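You operate a simulated robot arm through the tools that you are given. There is no shell and no other tool. Be economical: measure what you need, move in short steps, check, and stop when the job is done.

You are at the controls of a simulated robot arm. One attempt, no reset.

JOB
Change over to the empty seat: fit the strainer that the mesh card names, then clear the clogged one out.
Fine: latch it and open its valve before you shut the clogged one's; that goes in the short black tray.

Only the result counts: the job must be done as asked and must still hold three seconds after the hand-in. Knocking over, shifting, dropping, spilling or breaking anything else fails it.

ROBOT AND FRAMES
A 6-joint arm with a two-finger parallel gripper, fixed in place. Base frame: the origin is at the foot of the arm, x ahead of it, y to its left, z up; the work surface is at about z = 0. Readings come in m, degrees, newtons and seconds.
With the tool pointing down near the work surface it reaches from about 0.16 to 0.42 m from the base axis. Its first joint turns from -66.0 to 66.0 degrees. Payload 1.57 kg.
Tool frame: the origin (TCP) lies between the finger pads and is the grasp point; the fingertips stand 0.03 m ahead of it; z points along the fingers, y is the line along which they close. The gripper opens to 0.08 m. The fingers are 0.017 m wide and 0.012 m thick; the gripper's body (0.04 by 0.082 m) begins 0.08 m behind the TCP.
Orientation is told as [roll, pitch, yaw] about the base's x, y, z axes, in that order, counted from this pose: with the fingers straight down and closing along the base's y, the tool's x points along the base's -x, its y along +y and its z along -z.

CONTROLS
- The arm moves only by the tool arm_command. Its argument "commands" is a list of rows, each an object of numbers (a shift or turn left out is 0, a gripper value left out holds the last): "x", "y", "z": the shift along the tool's x, y, z in m; "rx", "ry", "rz": the turn, a rotation vector about the tool's x, y, z in degrees; "claw": the gripper command, from -1 (shut) to 1 (fully open), values between in proportion. In form: [{"x": .., "y": .., "z": .., "rx": .., "ry": .., "rz": .., "claw": ..}, ...]. A call has 1 to 8 rows; each row is the pose to reach, as a shift and turn from the pose commanded when the call began, along the tool's axes at that moment. Each row takes 0.2 s and may step no farther than 0.05 m and 8.6 degrees from the row before; otherwise, or with a gripper value out of range, the whole call is refused. A pose out of reach is approached as far as the arm can. The call stops where the force on the tool passes 90 N (or 10 N more than at its start, if that is more) or the arm is blocked; 0.2 s more then pass. The fingers move at their own pace (about 0.153 m/s each) and stop on an object; they squeeze with about 27 N. The grip force told is the motor's: it shows also when the fingers shut on nothing. Time passes only in rows, and 0.2 s behind the last, so rows that repeat a pose let the fingers close. The reply holds the time, the measured pose of the TCP, the force on the tool along the base axes, the opening and the grip force, in the units named above and with some noise, with the torque about the TCP (base axes, N m) and any sound that the robot's microphone picked up, and new pictures: "pictures" is both (left out), scene, wrist or none.
- Cameras (640 x 400 px; columns grow to the right, rows downward): "scene" is fixed at [0.0602, -0.3395, 0.4171]; the picture's right is [0.71, -0.71, 0.00], its down [-0.45, -0.45, -0.78] and it looks along [0.55, 0.55, -0.63] (base axes); focal length 214 px, centre (320, 200). "wrist" rides on the gripper at [0.072, -0.007, -0.122] in the tool frame; the picture's right is [0.09, 1.00, 0.00], its down [-0.84, 0.08, -0.54] and it looks along [-0.54, 0.05, 0.84] (tool axes); focal length 238 px, centre (320, 200).
- measure_at(camera, pixels): for up to 12 pixels [column, row] of the newest picture of that camera ("zoom" is the newest enlarged one), the place [x, y, z] in the base frame of the surface seen there, good to about 0.002 m. It takes no simulated time.
- enlarge(camera, box): a new picture of the part [left, top, right, bottom] of that camera's present view, enlarged. It takes no simulated time.
- job_done(): hands the job in; it is judged then, once.

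Work in short steps. Measure before you move; look again where a grasp or a placing could have gone wrong, and mend it. You have 80 turns and 200 pictures in all, those below and enlarged ones among them. Open the gripper and draw the arm clear of the work before you hand the job in, unless the task says otherwise; then end with one line.

The tools are called as a command line: name --argument value ..., lists and objects as JSON in quotes. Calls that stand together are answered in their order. arm_command: Moves the arm, as the interface text tells. Its arguments: {"type":"object","properties":{"commands":{"type":"array"},"pictures":{"type":"string","enum":["both","scene","wrist","none"]}},"required":["commands"]} The other tools are called the same way: measure_at (camera, pixels) gives the place of the surface under pixels of a picture; enlarge (camera, box) takes an enlarged picture of a part of a camera's view; job_done () hands the job in.

At the start:

```text
t: 0.0
position: [0.2281, 0.012, 0.2936]
ee_rot: [0.1, 0.0, 0.0]
wrist_force: [-1.0, 0.0, -0.5]
wrist_torque: [-0.02, -0.02, 0.03]
finger_gap: 0.08
grasp_force: 0.0
```

scene: 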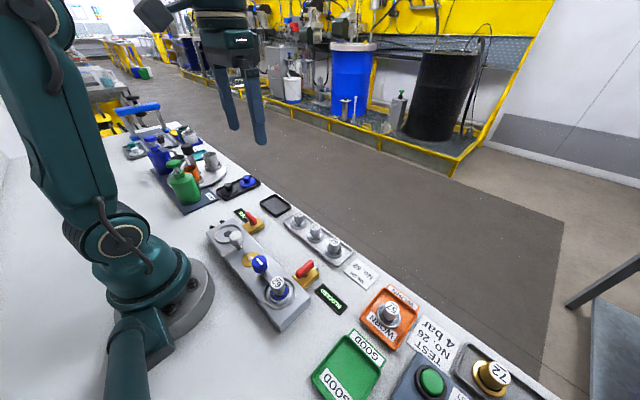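
wrist: 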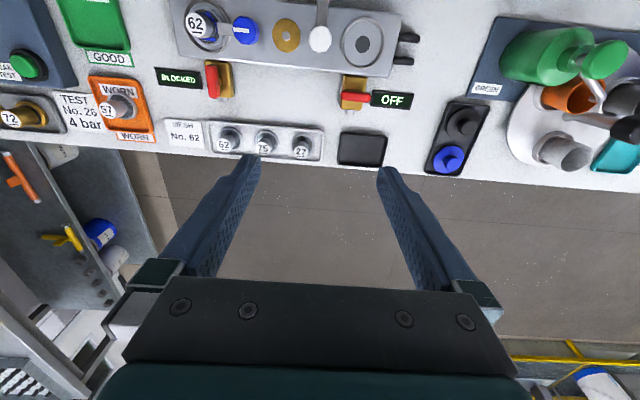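

The wrist view shows the manifold at the top (clogged strainer 62 near pixel (205,25), empty seat near (362,40)), spare strainers 62/75/27 at (230-305,143), and the mesh card at (183,135). I enlarge these to read them.

enlarge --camera "wrist" --box '[150, 0, 430, 175]'

enlarge --camera "scene" --box '[190, 160, 390, 340]'

enlarge --camera "wrist" --box '[0, 0, 220, 160]'

measure_at --camera "wrist" --pixels '[[230, 135], [265, 137], [302, 142], [362, 40], [320, 38], [286, 35], [243, 28], [200, 22], [360, 150], [357, 98], [212, 80], [322, 8]]'

```text
2.29 times, centred on (290, 88) of wrist
```

zoom: 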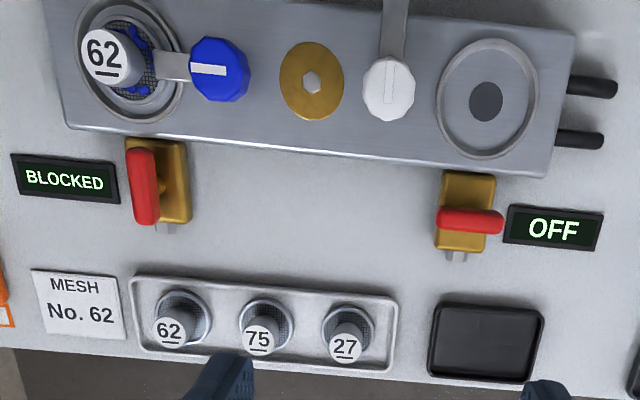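

```text
2.22 times, centred on (290, 250) of scene
```

zoom: 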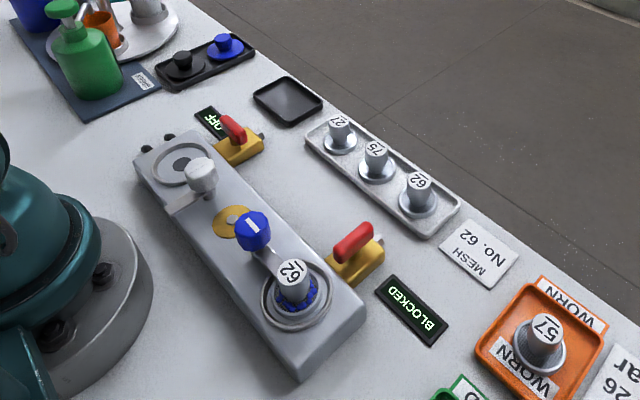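

```text
2.50 times, centred on (110, 80) of wrist
```

zoom: 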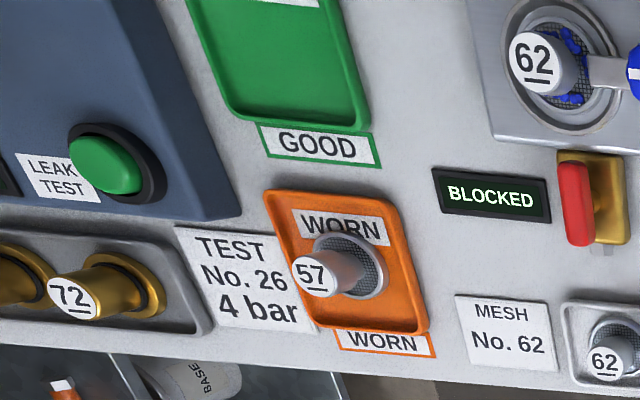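

```text
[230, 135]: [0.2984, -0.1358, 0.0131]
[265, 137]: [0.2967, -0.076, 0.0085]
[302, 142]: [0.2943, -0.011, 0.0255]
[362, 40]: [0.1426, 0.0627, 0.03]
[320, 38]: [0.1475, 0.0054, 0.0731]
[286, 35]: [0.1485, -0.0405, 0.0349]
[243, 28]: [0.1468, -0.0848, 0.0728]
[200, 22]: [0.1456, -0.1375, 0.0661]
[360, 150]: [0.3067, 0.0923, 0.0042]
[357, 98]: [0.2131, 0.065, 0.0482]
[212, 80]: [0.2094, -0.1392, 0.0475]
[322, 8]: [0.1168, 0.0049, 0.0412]
```

The card names mesh 62; the spare 62 sits at about (0.30,-0.135). I zoom in on the spare and the clogged strainers to learn their shape and get accurate positions.

enlarge --camera "scene" --box '[280, 205, 360, 270]'

measure_at --camera "zoom" --pixels '[[500, 265], [485, 300], [520, 300], [440, 300], [500, 330], [545, 310], [490, 240], [385, 190], [590, 330], [330, 190], [225, 65]]'

enlarge --camera "scene" --box '[205, 210, 325, 330]'

```text
6.15 times, centred on (320, 238) of scene
```

zoom: 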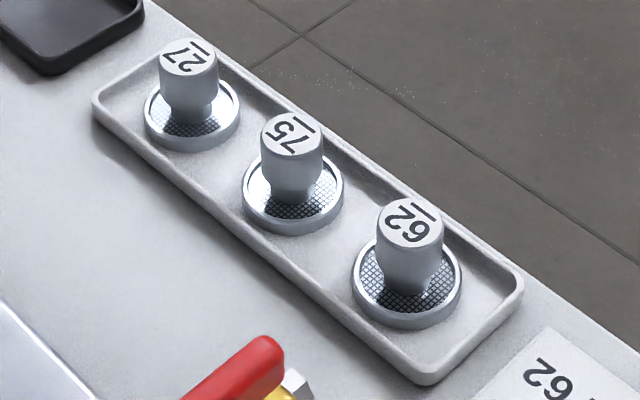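

```text
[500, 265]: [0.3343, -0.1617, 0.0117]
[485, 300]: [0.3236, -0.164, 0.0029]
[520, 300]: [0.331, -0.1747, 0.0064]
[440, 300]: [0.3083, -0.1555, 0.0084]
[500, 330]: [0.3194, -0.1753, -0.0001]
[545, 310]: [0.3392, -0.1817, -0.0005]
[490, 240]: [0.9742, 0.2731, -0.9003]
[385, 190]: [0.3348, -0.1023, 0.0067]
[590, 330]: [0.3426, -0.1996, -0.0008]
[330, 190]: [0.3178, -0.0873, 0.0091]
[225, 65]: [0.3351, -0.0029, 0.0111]
```

```text
3.33 times, centred on (265, 270) of scene
```

zoom: 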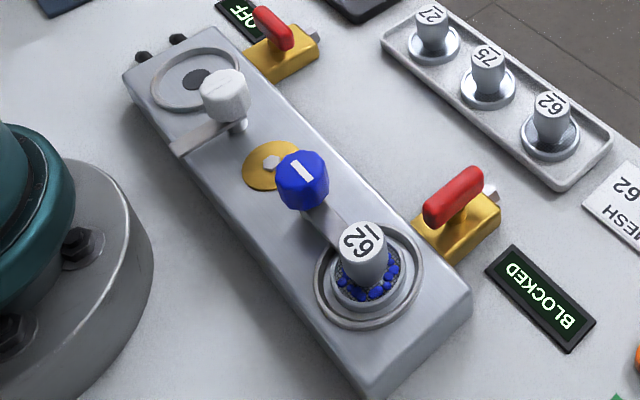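

The shapes are clear now: flange disc with a cylindrical stem and numbered top. I measure the tops and sides in this zoom picture.

measure_at --camera "zoom" --pixels '[[551, 104], [535, 104], [568, 106], [362, 240], [340, 240], [385, 245], [303, 172], [225, 88], [240, 128], [190, 140], [325, 220], [196, 78]]'

measure_at --camera "wrist" --pixels '[[223, 145], [221, 140], [227, 147], [375, 152], [345, 138], [383, 140], [341, 162], [380, 164], [354, 98], [370, 99], [212, 68], [211, 92]]'

```text
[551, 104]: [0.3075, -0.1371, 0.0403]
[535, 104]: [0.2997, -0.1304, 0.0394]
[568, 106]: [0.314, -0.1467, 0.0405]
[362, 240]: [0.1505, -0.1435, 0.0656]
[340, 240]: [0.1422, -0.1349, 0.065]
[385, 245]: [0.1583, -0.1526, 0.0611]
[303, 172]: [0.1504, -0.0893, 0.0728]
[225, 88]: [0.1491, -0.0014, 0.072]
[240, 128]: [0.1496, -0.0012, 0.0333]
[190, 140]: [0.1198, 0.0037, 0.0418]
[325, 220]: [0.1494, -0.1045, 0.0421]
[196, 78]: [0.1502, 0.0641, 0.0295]
```

```text
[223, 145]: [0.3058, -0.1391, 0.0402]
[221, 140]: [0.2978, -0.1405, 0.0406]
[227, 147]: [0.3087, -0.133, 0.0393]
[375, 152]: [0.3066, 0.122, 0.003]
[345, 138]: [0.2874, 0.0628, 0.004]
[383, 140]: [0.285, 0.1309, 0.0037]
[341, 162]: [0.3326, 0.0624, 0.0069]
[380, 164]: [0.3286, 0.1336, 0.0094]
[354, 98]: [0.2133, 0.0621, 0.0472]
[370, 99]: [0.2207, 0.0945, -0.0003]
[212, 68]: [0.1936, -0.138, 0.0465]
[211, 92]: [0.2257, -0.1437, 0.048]
```

Spare 62: top centre ≈ (0.306,-0.138), z 0.040, stem ≈0.022 wide, neighbours ≈0.06 apart, so I use a partial opening of 0.044 m. I move to hover above it.

arm_command --commands '[{"x": -0.013, "y": -0.025, "z": 0.028, "claw": 0.1}, {"x": -0.026, "y": -0.05, "z": 0.056}, {"x": -0.039, "y": -0.075, "z": 0.084}, {"x": -0.052, "y": -0.1, "z": 0.112}, {"x": -0.065, "y": -0.125, "z": 0.14}, {"x": -0.078, "y": -0.15, "z": 0.174}, {"x": -0.078, "y": -0.15, "z": 0.174}]'

```text
t: 1.6
position: [0.3066, -0.1387, 0.1193]
ee_rot: [0.0, 0.0, 0.0]
wrist_force: [0.9, -0.3, -0.3]
wrist_torque: [0.0, -0.03, -0.01]
finger_gap: 0.0438
grasp_force: 0.0
```

scene: 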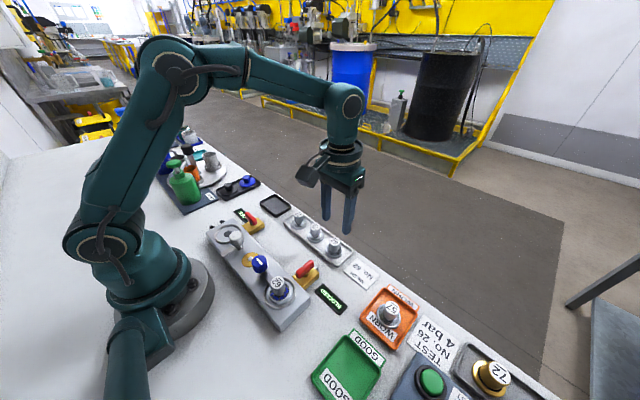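
wrist: 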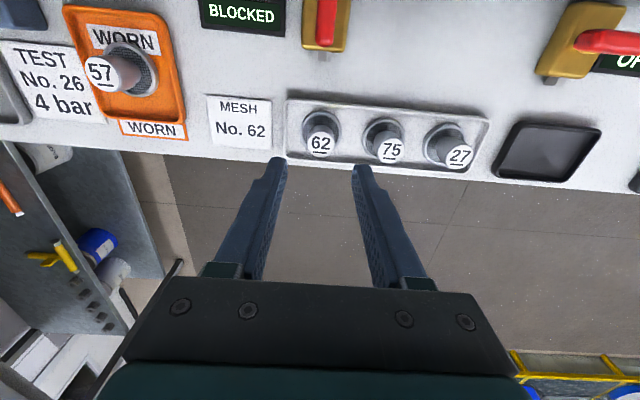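

The fingers hover over the 62 at pixel (320,145). I remeasure its top before descending.

measure_at --camera "wrist" --pixels '[[320, 144], [308, 144], [333, 144], [320, 132], [320, 155], [320, 120], [390, 152], [545, 150], [510, 170], [585, 138]]'

```text
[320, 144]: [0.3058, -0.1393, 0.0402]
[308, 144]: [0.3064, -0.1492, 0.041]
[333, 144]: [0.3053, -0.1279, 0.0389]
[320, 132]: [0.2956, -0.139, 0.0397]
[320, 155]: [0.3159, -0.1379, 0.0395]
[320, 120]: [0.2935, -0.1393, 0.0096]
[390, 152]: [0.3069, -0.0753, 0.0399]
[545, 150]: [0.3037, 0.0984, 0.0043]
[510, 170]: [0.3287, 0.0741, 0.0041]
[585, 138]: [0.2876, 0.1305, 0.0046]
```

Centre is (0.306,-0.1385), matching the TCP. I descend to z≈0.045 and close.

arm_command --commands '[{"z": 0.03}, {"z": 0.055}, {"z": 0.074}, {"z": 0.074}, {"z": 0.074, "claw": -1}, {"z": 0.074, "claw": -1}, {"z": 0.074, "claw": -1}]' --pictures "scene"

```text
t: 3.2
position: [0.3072, -0.1388, 0.0463]
ee_rot: [0.1, 0.1, 0.0]
wrist_force: [-0.8, 0.4, -0.8]
wrist_torque: [-0.01, 0.02, -0.03]
finger_gap: 0.0233
grasp_force: 26.9
```

scene: 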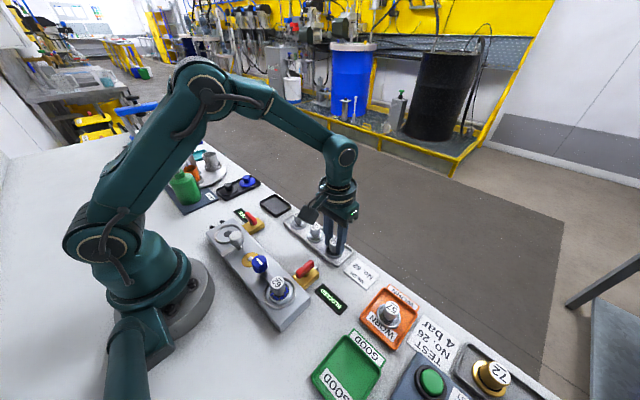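

Gripped (gap 0.0233, 27 N). I lift straight up to z≈0.17.

arm_command --commands '[{"z": -0.015}, {"z": -0.04}, {"z": -0.08}, {"z": -0.12}, {"z": -0.12}]'

```text
t: 4.4
position: [0.3059, -0.1371, 0.1686]
ee_rot: [0.1, -0.1, -0.1]
wrist_force: [-0.3, 0.4, -0.8]
wrist_torque: [0.02, 0.01, -0.02]
finger_gap: 0.0237
grasp_force: 26.8
```

scene: 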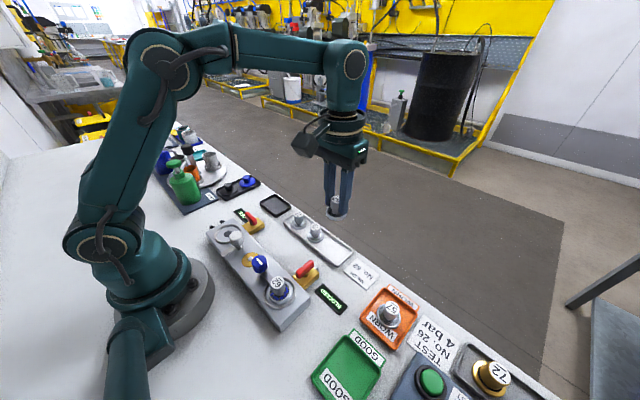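
wrist: 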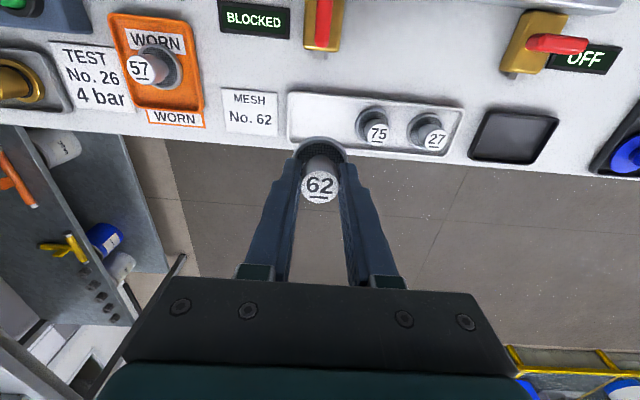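

Held cleanly. Now I measure seat B's ring from the scene camera.

enlarge --camera "scene" --box '[200, 205, 260, 255]'

```text
8.00 times, centred on (230, 230) of scene
```

zoom: 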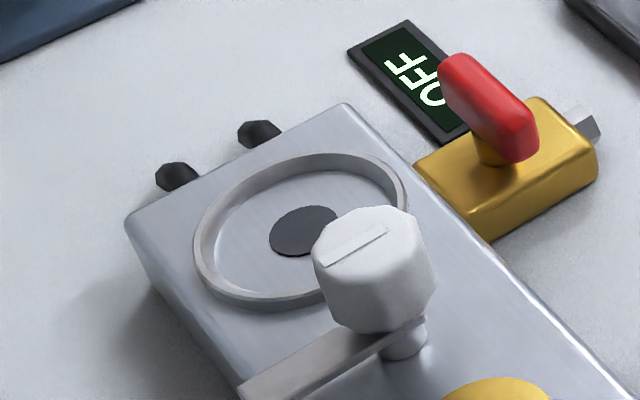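

measure_at --camera "zoom" --pixels '[[200, 255], [300, 155], [390, 180], [225, 295], [290, 235], [310, 210], [250, 250], [365, 255], [385, 345], [430, 280], [315, 258], [240, 190]]'

```text
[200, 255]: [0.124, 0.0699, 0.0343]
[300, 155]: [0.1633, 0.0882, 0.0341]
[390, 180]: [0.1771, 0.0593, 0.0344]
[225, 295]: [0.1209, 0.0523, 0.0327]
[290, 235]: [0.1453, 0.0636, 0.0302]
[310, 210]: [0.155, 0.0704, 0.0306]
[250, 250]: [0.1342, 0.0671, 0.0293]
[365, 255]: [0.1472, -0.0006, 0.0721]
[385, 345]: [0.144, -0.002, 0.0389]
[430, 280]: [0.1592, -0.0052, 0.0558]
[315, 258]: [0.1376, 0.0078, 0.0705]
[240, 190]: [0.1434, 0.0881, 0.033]
```

Ring fit gives a centre near (0.149,0.060). I'll carry the strainer via a high pose at about (0.23,0.06,0.25) and get a wrist view of the seat for a better fix.

arm_command --commands '[{"x": 0.012, "y": 0.033, "z": -0.016}, {"x": 0.024, "y": 0.066, "z": -0.032}, {"x": 0.036, "y": 0.099, "z": -0.05}, {"x": 0.048, "y": 0.132, "z": -0.07}, {"x": 0.06, "y": 0.165, "z": -0.09}, {"x": 0.076, "y": 0.198, "z": -0.11}, {"x": 0.076, "y": 0.198, "z": -0.11}]' --pictures "wrist"

enlarge --camera "wrist" --box '[220, 0, 380, 100]'

```text
t: 6.0
position: [0.2295, 0.0599, 0.2768]
ee_rot: [0.0, -0.1, 0.0]
wrist_force: [0.5, -0.3, -0.3]
wrist_torque: [0.0, 0.04, 0.0]
finger_gap: 0.0237
grasp_force: 27.5
```

wrist: 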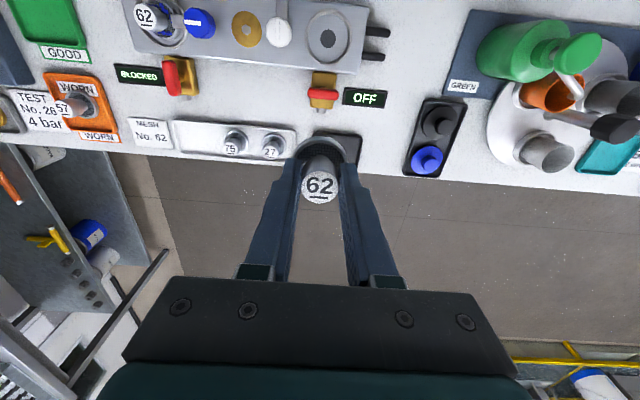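

```text
4.00 times, centred on (300, 50) of wrist
```

zoom: 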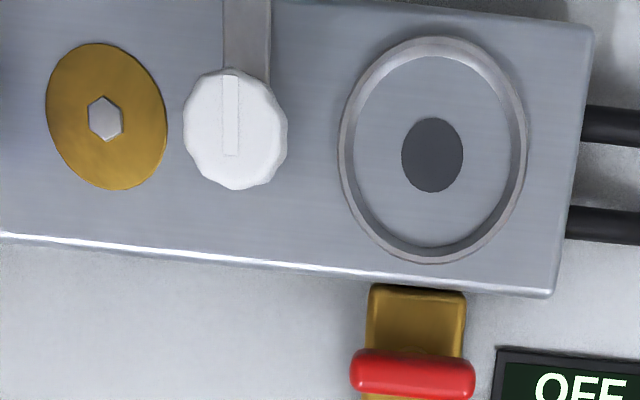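

measure_at --camera "zoom" --pixels '[[432, 155], [402, 155], [462, 155], [432, 118], [432, 191], [343, 150], [523, 150], [432, 40], [430, 258], [235, 135], [360, 375], [470, 380]]'

```text
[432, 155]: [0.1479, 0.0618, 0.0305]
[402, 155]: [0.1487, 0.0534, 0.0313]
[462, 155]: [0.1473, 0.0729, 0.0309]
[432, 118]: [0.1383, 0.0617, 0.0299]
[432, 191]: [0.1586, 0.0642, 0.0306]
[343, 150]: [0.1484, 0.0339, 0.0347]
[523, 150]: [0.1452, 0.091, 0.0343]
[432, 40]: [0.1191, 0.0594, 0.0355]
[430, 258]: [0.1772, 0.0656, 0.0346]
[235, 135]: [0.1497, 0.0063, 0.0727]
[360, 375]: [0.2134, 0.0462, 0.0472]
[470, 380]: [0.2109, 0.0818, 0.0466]
```

Seat B centre ≈ (0.1488, 0.062), floor z≈0.030. Strainer bottom is about 0.043 below the TCP, so seated TCP z≈0.074. I go to hover over the seat at z≈0.115.

arm_command --commands '[{"x": 0.02, "y": 0.001, "z": 0.03}, {"x": 0.04, "y": 0.001, "z": 0.06}, {"x": 0.06, "y": 0.002, "z": 0.09}, {"x": 0.0807, "y": 0.002, "z": 0.12}, {"x": 0.0807, "y": 0.002, "z": 0.16}, {"x": 0.0807, "y": 0.002, "z": 0.16}]'

```text
t: 7.4
position: [0.1507, 0.0622, 0.1151]
ee_rot: [0.1, 0.0, 0.1]
wrist_force: [-0.4, -0.3, -0.9]
wrist_torque: [0.01, -0.02, -0.02]
finger_gap: 0.0236
grasp_force: 27.3
```

scene: 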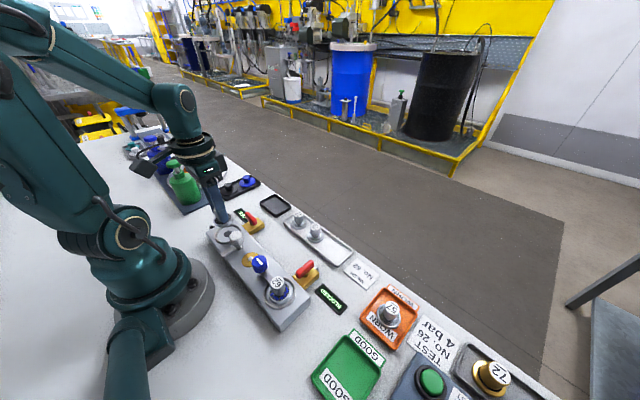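
wrist: 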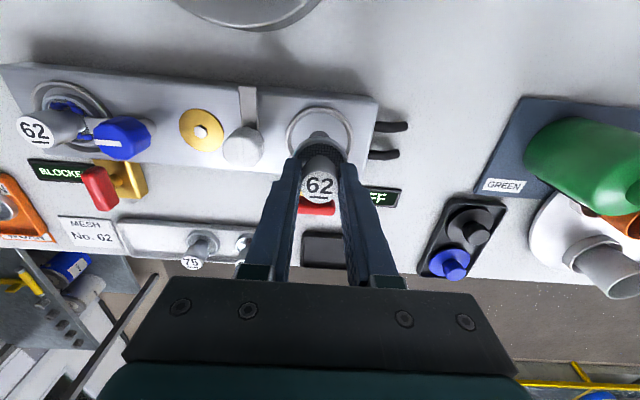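

Reached fine. The ring centre in the wrist view (319,128) is in line with the held strainer; I descend and stop just above the seat.

arm_command --commands '[{"x": 0.001, "z": 0.02}, {"x": 0.001, "z": 0.034}, {"x": 0.001, "z": 0.034}]'

enlarge --camera "scene" --box '[190, 195, 270, 255]'

enlarge --camera "wrist" --box '[240, 80, 400, 210]'

```text
t: 8.2
position: [0.1501, 0.0631, 0.0815]
ee_rot: [0.0, -0.2, 0.0]
wrist_force: [-0.6, -0.1, -0.1]
wrist_torque: [0.0, 0.01, 0.01]
finger_gap: 0.0237
grasp_force: 27.3
```

scene: 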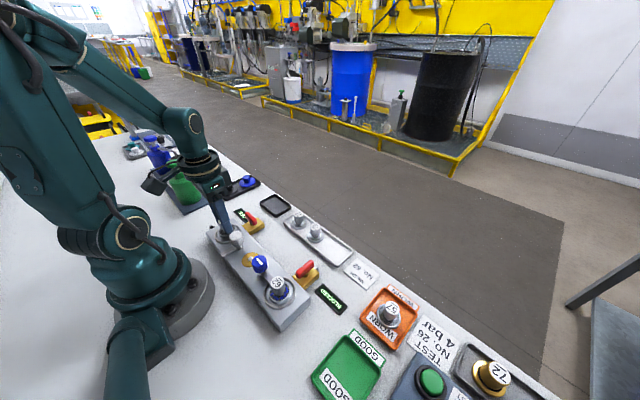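
wrist: 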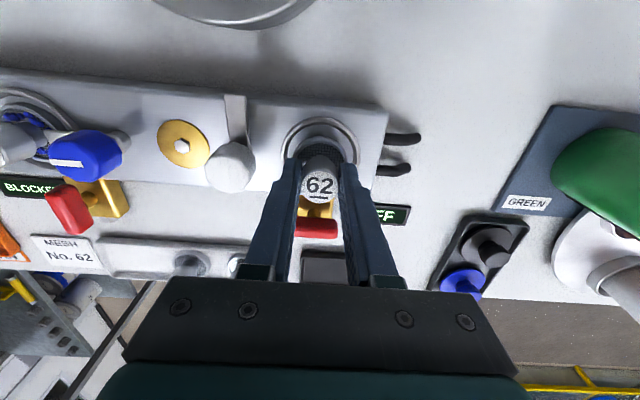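

```text
6.67 times, centred on (230, 225) of scene
```

zoom: 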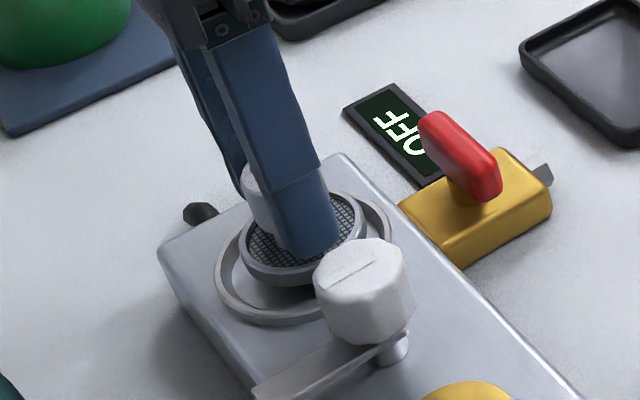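

```text
3.08 times, centred on (320, 145) of wrist
```

zoom: 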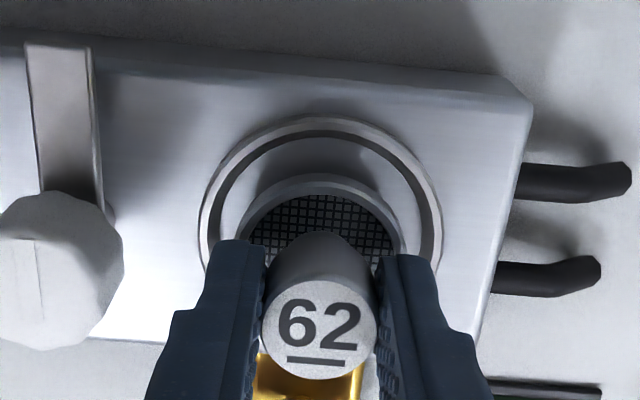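

Well centred laterally; I shift 1 mm toward the base and lower in small steps until contact.

arm_command --commands '[{"x": 0.001, "z": 0.002}, {"x": 0.001, "z": 0.004}, {"x": 0.001, "z": 0.006}, {"x": 0.001, "z": 0.007}, {"x": 0.001, "z": 0.008}]'

enlarge --camera "scene" --box '[190, 195, 270, 255]'

```text
t: 9.4
position: [0.1482, 0.0628, 0.0737]
ee_rot: [0.0, -0.1, 0.0]
wrist_force: [0.0, -0.9, -0.5]
wrist_torque: [0.02, 0.0, -0.01]
finger_gap: 0.0236
grasp_force: 26.4
```

scene: 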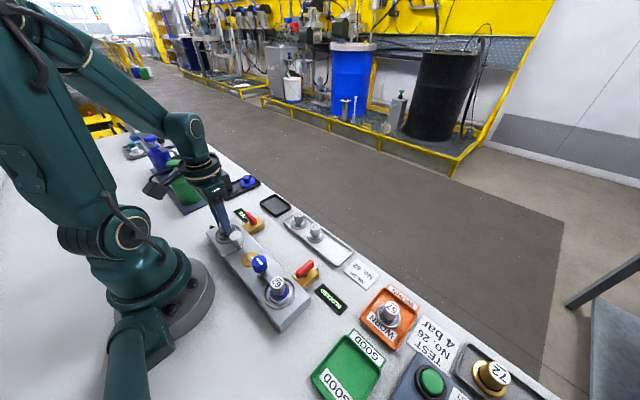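
wrist: 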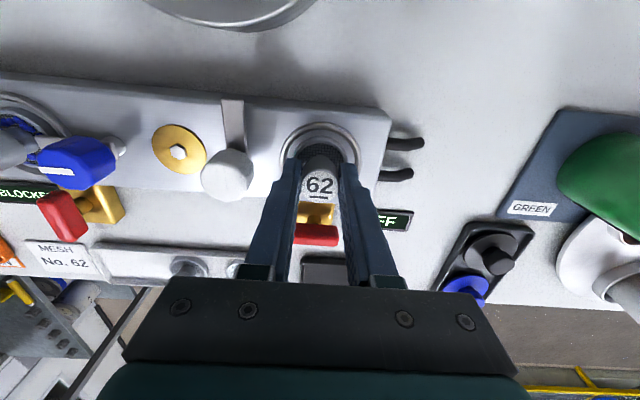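

```text
6.67 times, centred on (230, 225) of scene
```

zoom: 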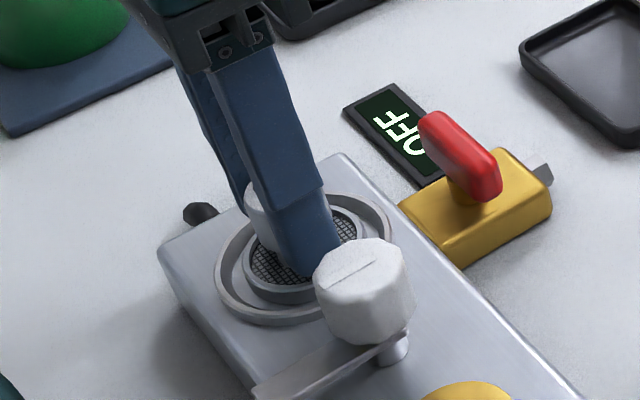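

No contact force yet; I continue down in 0.5–1 mm steps.

arm_command --commands '[{"z": 0.001}, {"z": 0.002}, {"z": 0.003}, {"z": 0.003}]' --pictures "none"

```text
t: 10.4
position: [0.1491, 0.063, 0.0719]
ee_rot: [0.0, -0.2, 0.1]
wrist_force: [2.8, -1.1, 5.2]
wrist_torque: [-0.09, -0.15, 0.03]
finger_gap: 0.0235
grasp_force: 26.9
```

Contact (5 N up at z≈0.072). I release with a partial opening and retreat upward.

arm_command --commands '[{"claw": -0.2}, {"claw": 0.1}, {"claw": 0.1}, {"z": -0.02}, {"z": -0.05}, {"z": -0.09}]'

enlarge --camera "scene" --box '[190, 195, 270, 255]'

enlarge --camera "wrist" --box '[200, 50, 400, 200]'

```text
t: 11.8
position: [0.1489, 0.0628, 0.1611]
ee_rot: [0.0, -0.1, 0.0]
wrist_force: [-0.5, 0.5, -0.6]
wrist_torque: [0.05, 0.0, 0.0]
finger_gap: 0.0441
grasp_force: 0.1
```

scene: 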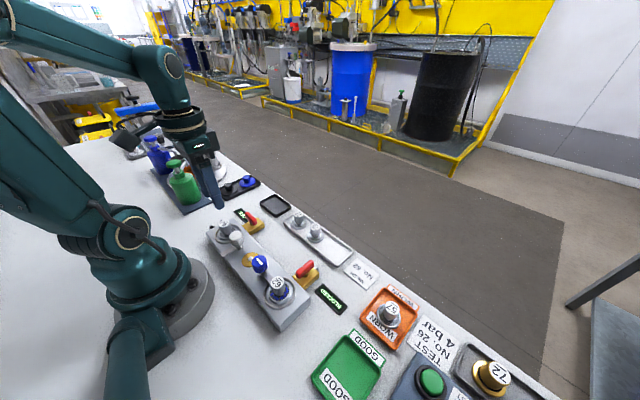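
wrist: 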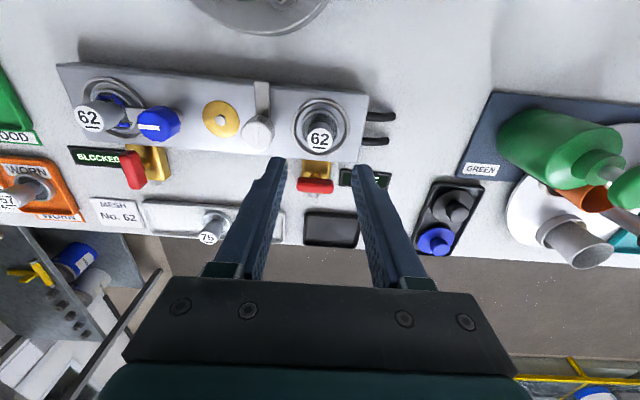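

```text
6.67 times, centred on (230, 225) of scene
```

zoom: 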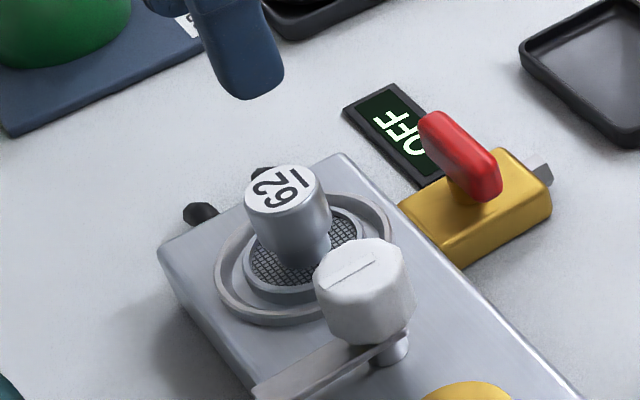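

```text
2.67 times, centred on (300, 125) of wrist
```

zoom: 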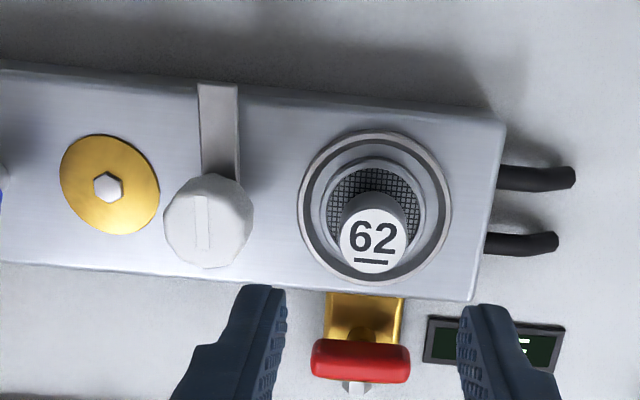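

The strainer is seated and centred. Now I measure white knob B and its arm.

measure_at --camera "zoom" --pixels '[[202, 222], [178, 222], [228, 222], [202, 195], [202, 247], [217, 100], [200, 140], [238, 140], [217, 150], [372, 240]]'

enlarge --camera "scene" --box '[215, 220, 255, 255]'

```text
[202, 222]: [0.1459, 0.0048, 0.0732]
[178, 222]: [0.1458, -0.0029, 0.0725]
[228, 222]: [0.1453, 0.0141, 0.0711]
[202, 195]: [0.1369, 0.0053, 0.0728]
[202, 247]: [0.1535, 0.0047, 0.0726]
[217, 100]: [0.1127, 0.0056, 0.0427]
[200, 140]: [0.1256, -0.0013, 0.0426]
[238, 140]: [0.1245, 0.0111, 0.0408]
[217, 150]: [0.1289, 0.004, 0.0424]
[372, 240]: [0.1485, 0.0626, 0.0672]
```

```text
11.43 times, centred on (235, 238) of scene
```

zoom: 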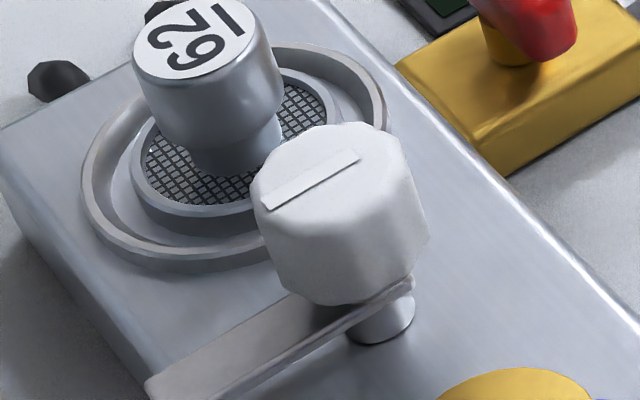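

Knob B centre ≈ (0.1475,0.0045), z 0.05–0.073. Latching means swinging its arm from -x to +y (clockwise from above, +rz). I move above it, pre-turned -45°.

arm_command --commands '[{"x": 0.0014, "y": -0.01, "rz": -7.5}, {"x": 0.0014, "y": -0.02, "rz": -15}, {"x": 0.0014, "y": -0.03, "rz": -22.5}, {"x": 0.0014, "y": -0.04, "rz": -30}, {"x": 0.0014, "y": -0.05, "rz": -37.5}, {"x": 0.0014, "y": -0.0583, "rz": -45}, {"x": 0.0014, "y": -0.0583, "rz": -45}]'

```text
t: 13.4
position: [0.1475, 0.0045, 0.1607]
ee_rot: [0.1, 0.0, 45.2]
wrist_force: [0.2, 0.1, -0.1]
wrist_torque: [0.0, 0.01, 0.0]
finger_gap: 0.0439
grasp_force: 0.0
```

scene: 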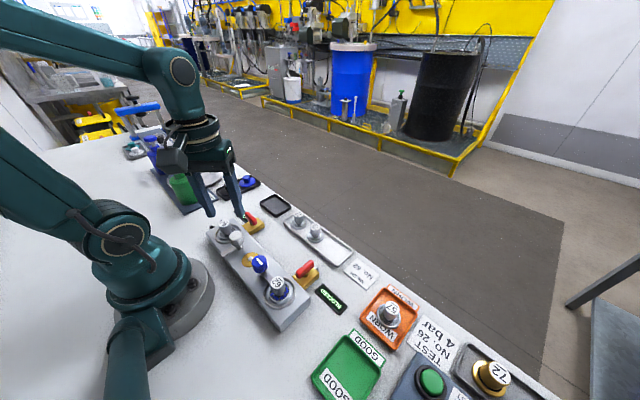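
wrist: 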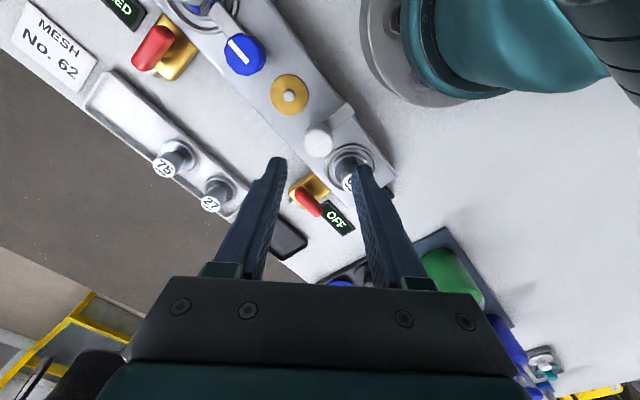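

Reached. I recheck the knob from this view at pixel (319,140).

enlarge --camera "wrist" --box '[260, 90, 380, 190]'

measure_at --camera "wrist" --pixels '[[319, 140], [309, 140], [329, 140], [319, 132], [319, 147], [345, 110]]'

```text
4.00 times, centred on (320, 140) of wrist
```

zoom: 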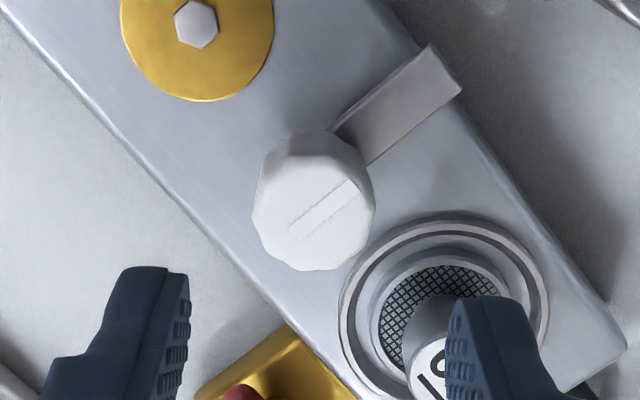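

```text
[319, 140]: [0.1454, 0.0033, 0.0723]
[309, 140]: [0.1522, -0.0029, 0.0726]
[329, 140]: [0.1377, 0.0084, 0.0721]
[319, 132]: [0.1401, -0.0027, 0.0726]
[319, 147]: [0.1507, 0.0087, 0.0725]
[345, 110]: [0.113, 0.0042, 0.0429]
```

Estimates of the knob centre vary by a few mm; I measure the top face edges in this zoom, plus the blue knob/strainer for symmetry.

measure_at --camera "zoom" --pixels '[[262, 215], [366, 215], [314, 262], [314, 190], [280, 250], [350, 190], [355, 250], [278, 185], [314, 175], [330, 205]]'

enlarge --camera "scene" --box '[215, 220, 255, 255]'

measure_at --camera "zoom" --pixels '[[260, 180], [383, 150], [330, 130], [310, 215], [320, 175], [190, 40], [140, 50], [240, 20]]'

```text
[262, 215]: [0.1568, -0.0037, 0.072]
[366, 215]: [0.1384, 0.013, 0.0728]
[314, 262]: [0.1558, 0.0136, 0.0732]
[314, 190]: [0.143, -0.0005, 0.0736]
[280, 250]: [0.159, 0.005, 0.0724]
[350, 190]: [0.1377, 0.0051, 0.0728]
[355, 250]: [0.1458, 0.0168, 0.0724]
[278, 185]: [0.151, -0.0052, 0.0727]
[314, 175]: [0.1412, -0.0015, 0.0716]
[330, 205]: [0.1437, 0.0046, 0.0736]
```

```text
11.43 times, centred on (235, 238) of scene
```

zoom: 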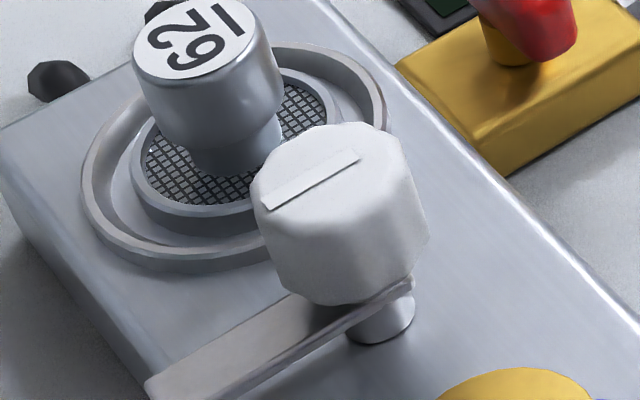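

```text
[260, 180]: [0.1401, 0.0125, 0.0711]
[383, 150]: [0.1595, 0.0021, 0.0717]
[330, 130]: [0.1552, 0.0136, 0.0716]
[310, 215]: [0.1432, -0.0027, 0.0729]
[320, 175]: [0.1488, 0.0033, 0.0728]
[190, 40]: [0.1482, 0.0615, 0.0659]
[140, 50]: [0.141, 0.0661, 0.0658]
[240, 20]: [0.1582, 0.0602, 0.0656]
```

Knob centre settles at (0.148,0.0055). I nudge over, descend to z≈0.083 and close on the knob.

arm_command --commands '[{"x": -0.001, "z": 0.03}, {"x": -0.001, "z": 0.06}, {"x": -0.001, "z": 0.0785}, {"x": -0.001, "z": 0.0785}, {"x": -0.001, "z": 0.0785, "claw": -1}, {"x": -0.001, "z": 0.0785, "claw": -1}]'

enlarge --camera "scene" --box '[190, 195, 270, 255]'

```text
t: 14.8
position: [0.1476, 0.0018, 0.0823]
ee_rot: [-0.2, 0.0, 45.1]
wrist_force: [21.7, -28.1, -36.4]
wrist_torque: [-0.25, 0.0, -0.13]
finger_gap: 0.0267
grasp_force: 37.4
```

scene: 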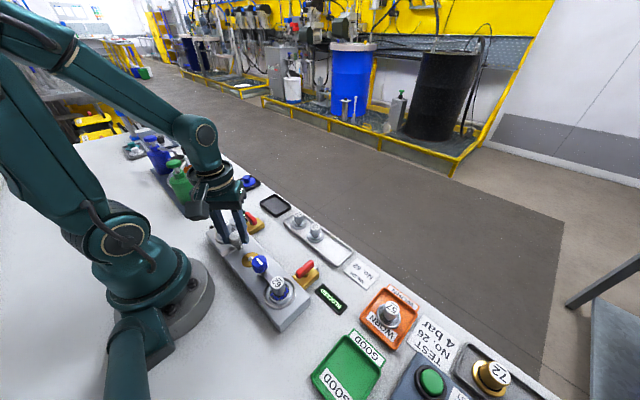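
wrist: 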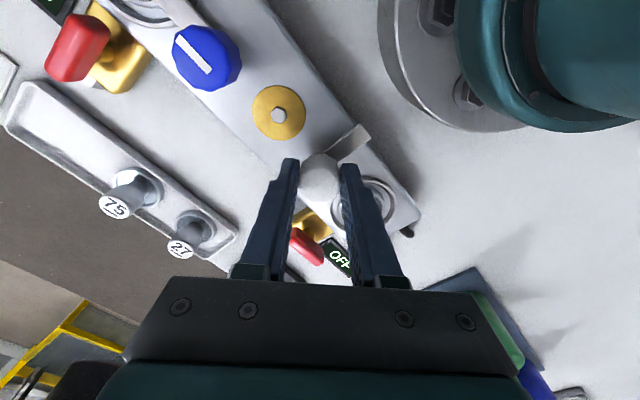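

```text
6.67 times, centred on (230, 225) of scene
```

zoom: 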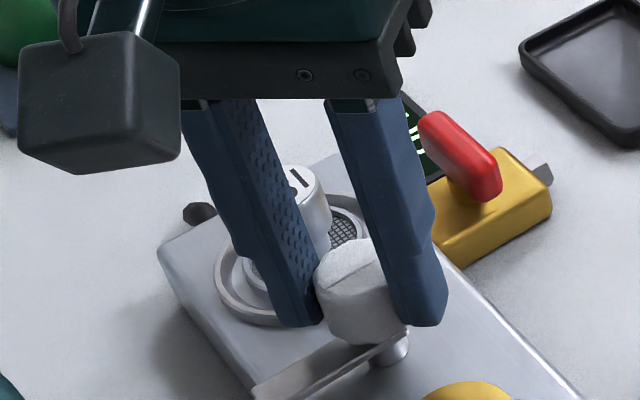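

Gripped (gap 0.0267), but a sideways load of ~35 N along tool -y shows the knob is ~2–3 mm that way. I relieve it by shifting y by -0.003.

arm_command --commands '[{"y": -0.0015}, {"y": -0.003}, {"y": -0.003}]' --pictures "none"

```text
t: 15.6
position: [0.1481, 0.0026, 0.0823]
ee_rot: [0.2, 0.0, 44.8]
wrist_force: [-25.5, 23.4, 37.2]
wrist_torque: [0.38, 0.3, 0.09]
finger_gap: 0.0269
grasp_force: 37.6
```

The load flipped sign, so I go back half way.

arm_command --commands '[{"y": 0.0015}, {"y": 0.0015}]' --pictures "none"

```text
t: 16.2
position: [0.148, 0.0026, 0.083]
ee_rot: [0.0, 0.1, 45.0]
wrist_force: [-17.8, 13.3, 29.6]
wrist_torque: [0.31, 0.42, 0.02]
finger_gap: 0.027
grasp_force: 37.1
```

Residual load remains; I reopen slightly and reclose at this more centred pose to reset stresses.

arm_command --commands '[{"claw": -0.1}, {"claw": -0.1}, {"claw": -0.1}, {"claw": -1}, {"claw": -1}]' --pictures "none"

```text
t: 17.4
position: [0.1474, 0.0036, 0.0824]
ee_rot: [-0.1, -0.2, 45.0]
wrist_force: [-4.4, 11.2, 2.2]
wrist_torque: [0.17, 0.05, 0.0]
finger_gap: 0.0267
grasp_force: 38.3
```

Low load now. I turn +rz (clockwise from above) by 32° and check.

arm_command --commands '[{"rz": 8}, {"rz": 16}, {"rz": 24}, {"rz": 32}, {"rz": 32}]'

enlarge --camera "scene" --box '[190, 195, 270, 255]'

```text
t: 18.6
position: [0.1484, 0.0032, 0.0824]
ee_rot: [0.4, 0.2, 12.7]
wrist_force: [-24.1, 37.6, 21.9]
wrist_torque: [0.43, 0.63, 0.14]
finger_gap: 0.0268
grasp_force: 37.8
```

scene: 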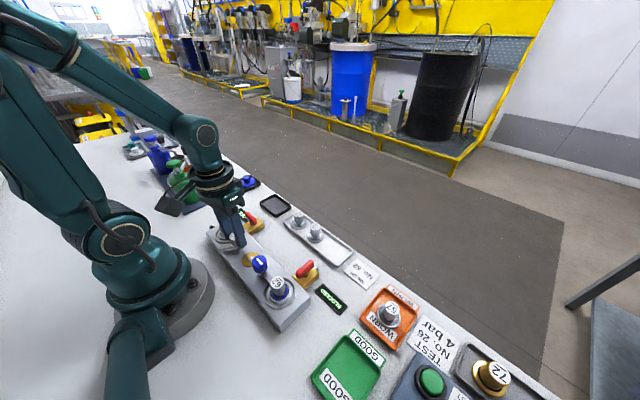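
wrist: 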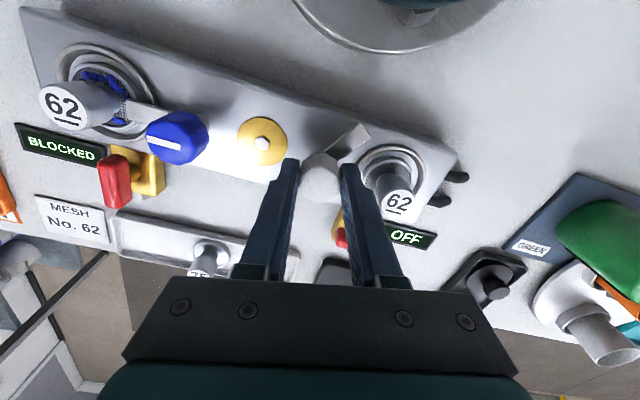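

```text
6.67 times, centred on (230, 225) of scene
```

zoom: 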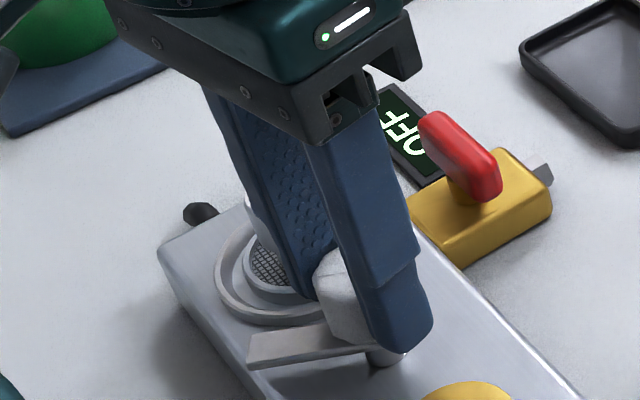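

The arm is swinging with the knob. I shift ~1.7 mm along +y to relieve load and turn another 24°.

arm_command --commands '[{"x": 0.0006, "y": 0.0016}, {"x": 0.0006, "y": 0.0016, "rz": 8}, {"x": 0.0006, "y": 0.0016, "rz": 16}, {"x": 0.0006, "y": 0.0016, "rz": 24}, {"x": 0.0006, "y": 0.0016, "rz": 24}]'

enlarge --camera "wrist" --box '[240, 80, 400, 210]'

```text
t: 19.8
position: [0.1477, 0.0055, 0.0822]
ee_rot: [0.1, 0.1, -11.1]
wrist_force: [-1.7, 22.5, -35.9]
wrist_torque: [0.08, 0.19, 0.07]
finger_gap: 0.0269
grasp_force: 37.7
```

scene: 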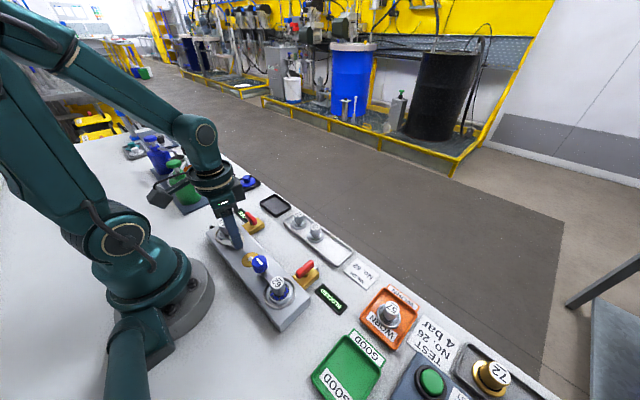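
wrist: 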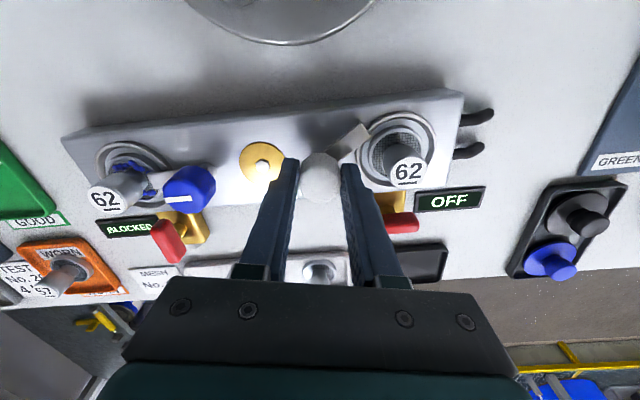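

```text
3.08 times, centred on (320, 145) of wrist
```

zoom: 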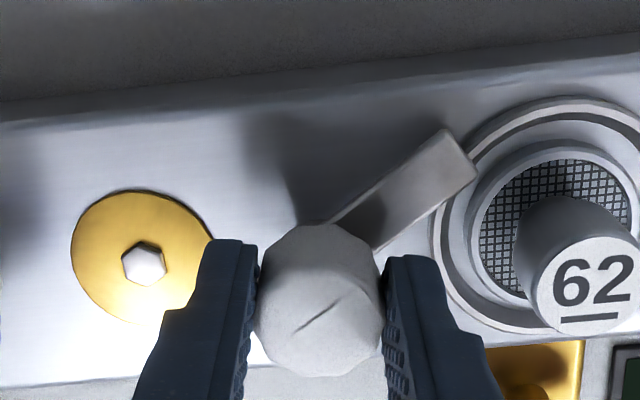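

It has turned ~55°; the arm heads to the flange. I continue another 34° with a small y relief.

arm_command --commands '[{"y": 0.0008, "rz": 8}, {"y": 0.0008, "rz": 16}, {"y": 0.0008, "rz": 24}, {"y": 0.0008, "rz": 30}, {"y": 0.0008, "rz": 34}, {"y": 0.0008, "rz": 34}]'

enlarge --camera "wrist" --box '[240, 80, 400, 210]'

```text
t: 21.2
position: [0.1477, 0.0065, 0.0819]
ee_rot: [0.3, 0.1, -45.3]
wrist_force: [-4.0, 32.3, 1.1]
wrist_torque: [0.39, 0.6, 0.23]
finger_gap: 0.0269
grasp_force: 37.7
```

scene: 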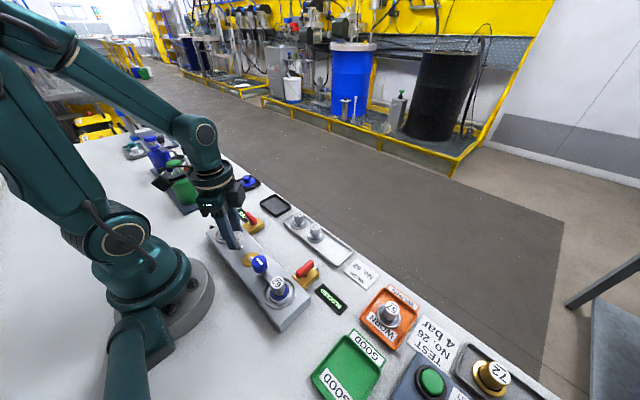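
wrist: 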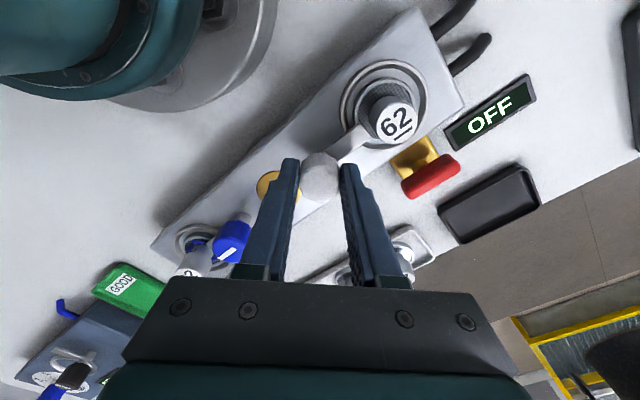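

```text
3.08 times, centred on (320, 145) of wrist
```

zoom: 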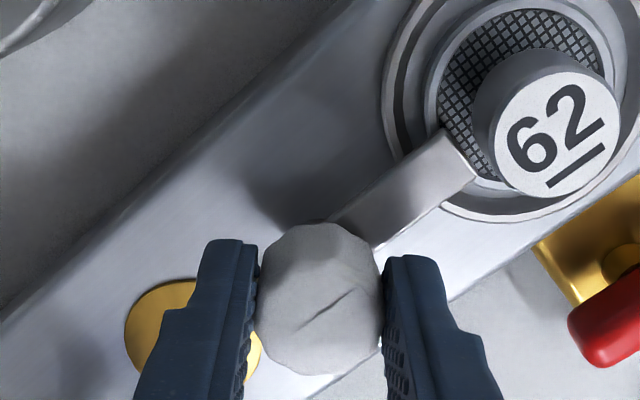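

The arm is now aligned with the block and lies over the flange. I test 5° more for an end stop.

arm_command --commands '[{"rz": 3, "y": 0.0008}, {"rz": 6, "y": 0.0008}, {"rz": 6, "y": 0.0008}]' --pictures "none"

```text
t: 22.0
position: [0.1494, 0.006, 0.0829]
ee_rot: [0.2, -0.2, -50.8]
wrist_force: [6.3, 8.5, -13.0]
wrist_torque: [-0.29, 0.04, 0.61]
finger_gap: 0.0274
grasp_force: 38.0
```

Torque rose to 0.61 N·m: the end stop. I release and retreat upward.

arm_command --commands '[{"rz": -2, "claw": -1}, {"rz": -2, "claw": 0.0}, {"rz": -2, "claw": 0.1}, {"rz": -2, "claw": 0.1}, {"rz": -2, "z": -0.03}, {"rz": -2, "z": -0.07}, {"rz": -2, "z": -0.11}]'

enlarge --camera "scene" --box '[190, 195, 270, 255]'

```text
t: 23.6
position: [0.1477, 0.007, 0.1926]
ee_rot: [0.1, 0.0, -49.0]
wrist_force: [0.0, -1.2, 0.4]
wrist_torque: [0.02, 0.03, -0.01]
finger_gap: 0.0441
grasp_force: 0.0
```

scene: 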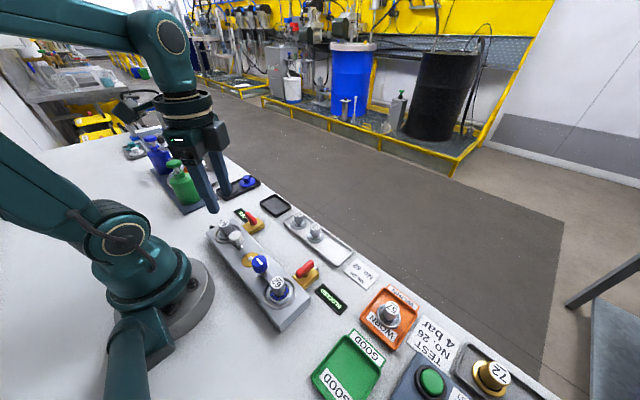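
wrist: 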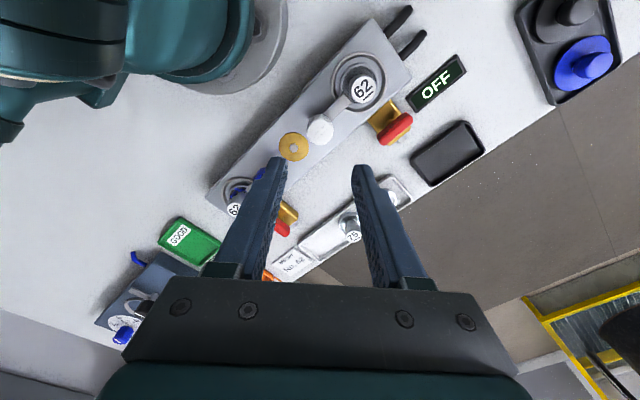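

```text
6.67 times, centred on (230, 225) of scene
```

zoom: 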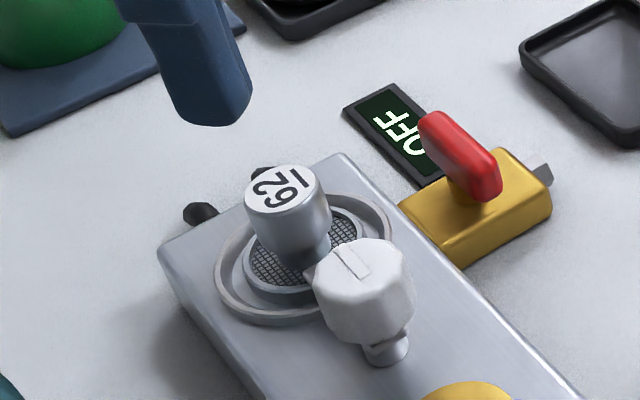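

Latch B is closed over the flange. Next is valve B; I look closely at its handle.

enlarge --camera "wrist" --box '[350, 80, 430, 150]'

measure_at --camera "zoom" --pixels '[[270, 250], [350, 400], [395, 290], [475, 270], [350, 310], [365, 365], [460, 305], [250, 180], [240, 240], [370, 160]]'

enlarge --camera "scene" --box '[290, 250, 330, 290]'

```text
5.71 times, centred on (390, 115) of wrist
```

zoom: 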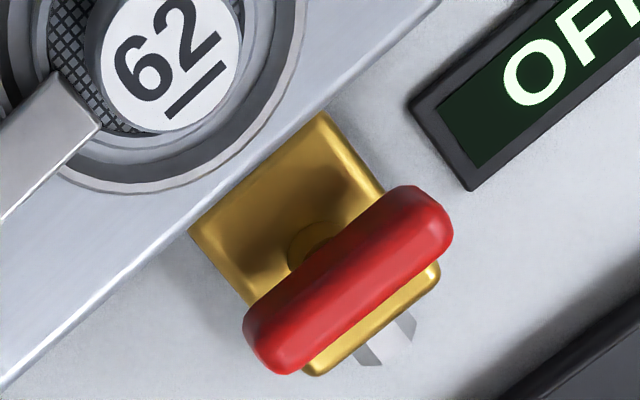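

```text
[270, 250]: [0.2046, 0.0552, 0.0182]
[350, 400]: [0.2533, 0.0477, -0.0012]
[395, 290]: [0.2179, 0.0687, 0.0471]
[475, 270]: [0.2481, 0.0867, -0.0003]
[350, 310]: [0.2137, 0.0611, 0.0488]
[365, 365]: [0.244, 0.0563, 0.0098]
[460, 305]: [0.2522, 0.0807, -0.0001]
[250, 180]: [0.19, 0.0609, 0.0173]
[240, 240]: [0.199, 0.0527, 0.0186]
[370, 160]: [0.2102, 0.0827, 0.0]
```

```text
10.00 times, centred on (310, 270) of scene
```

zoom: 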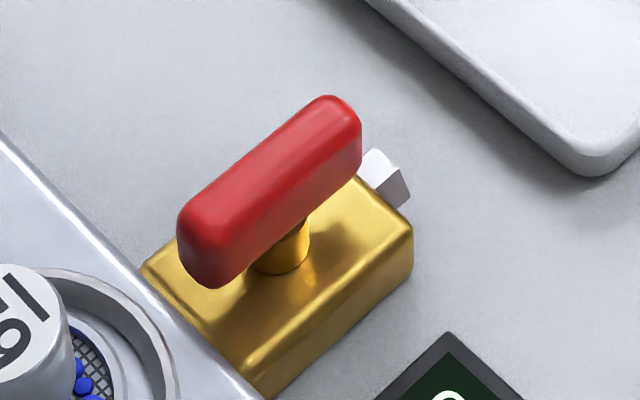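

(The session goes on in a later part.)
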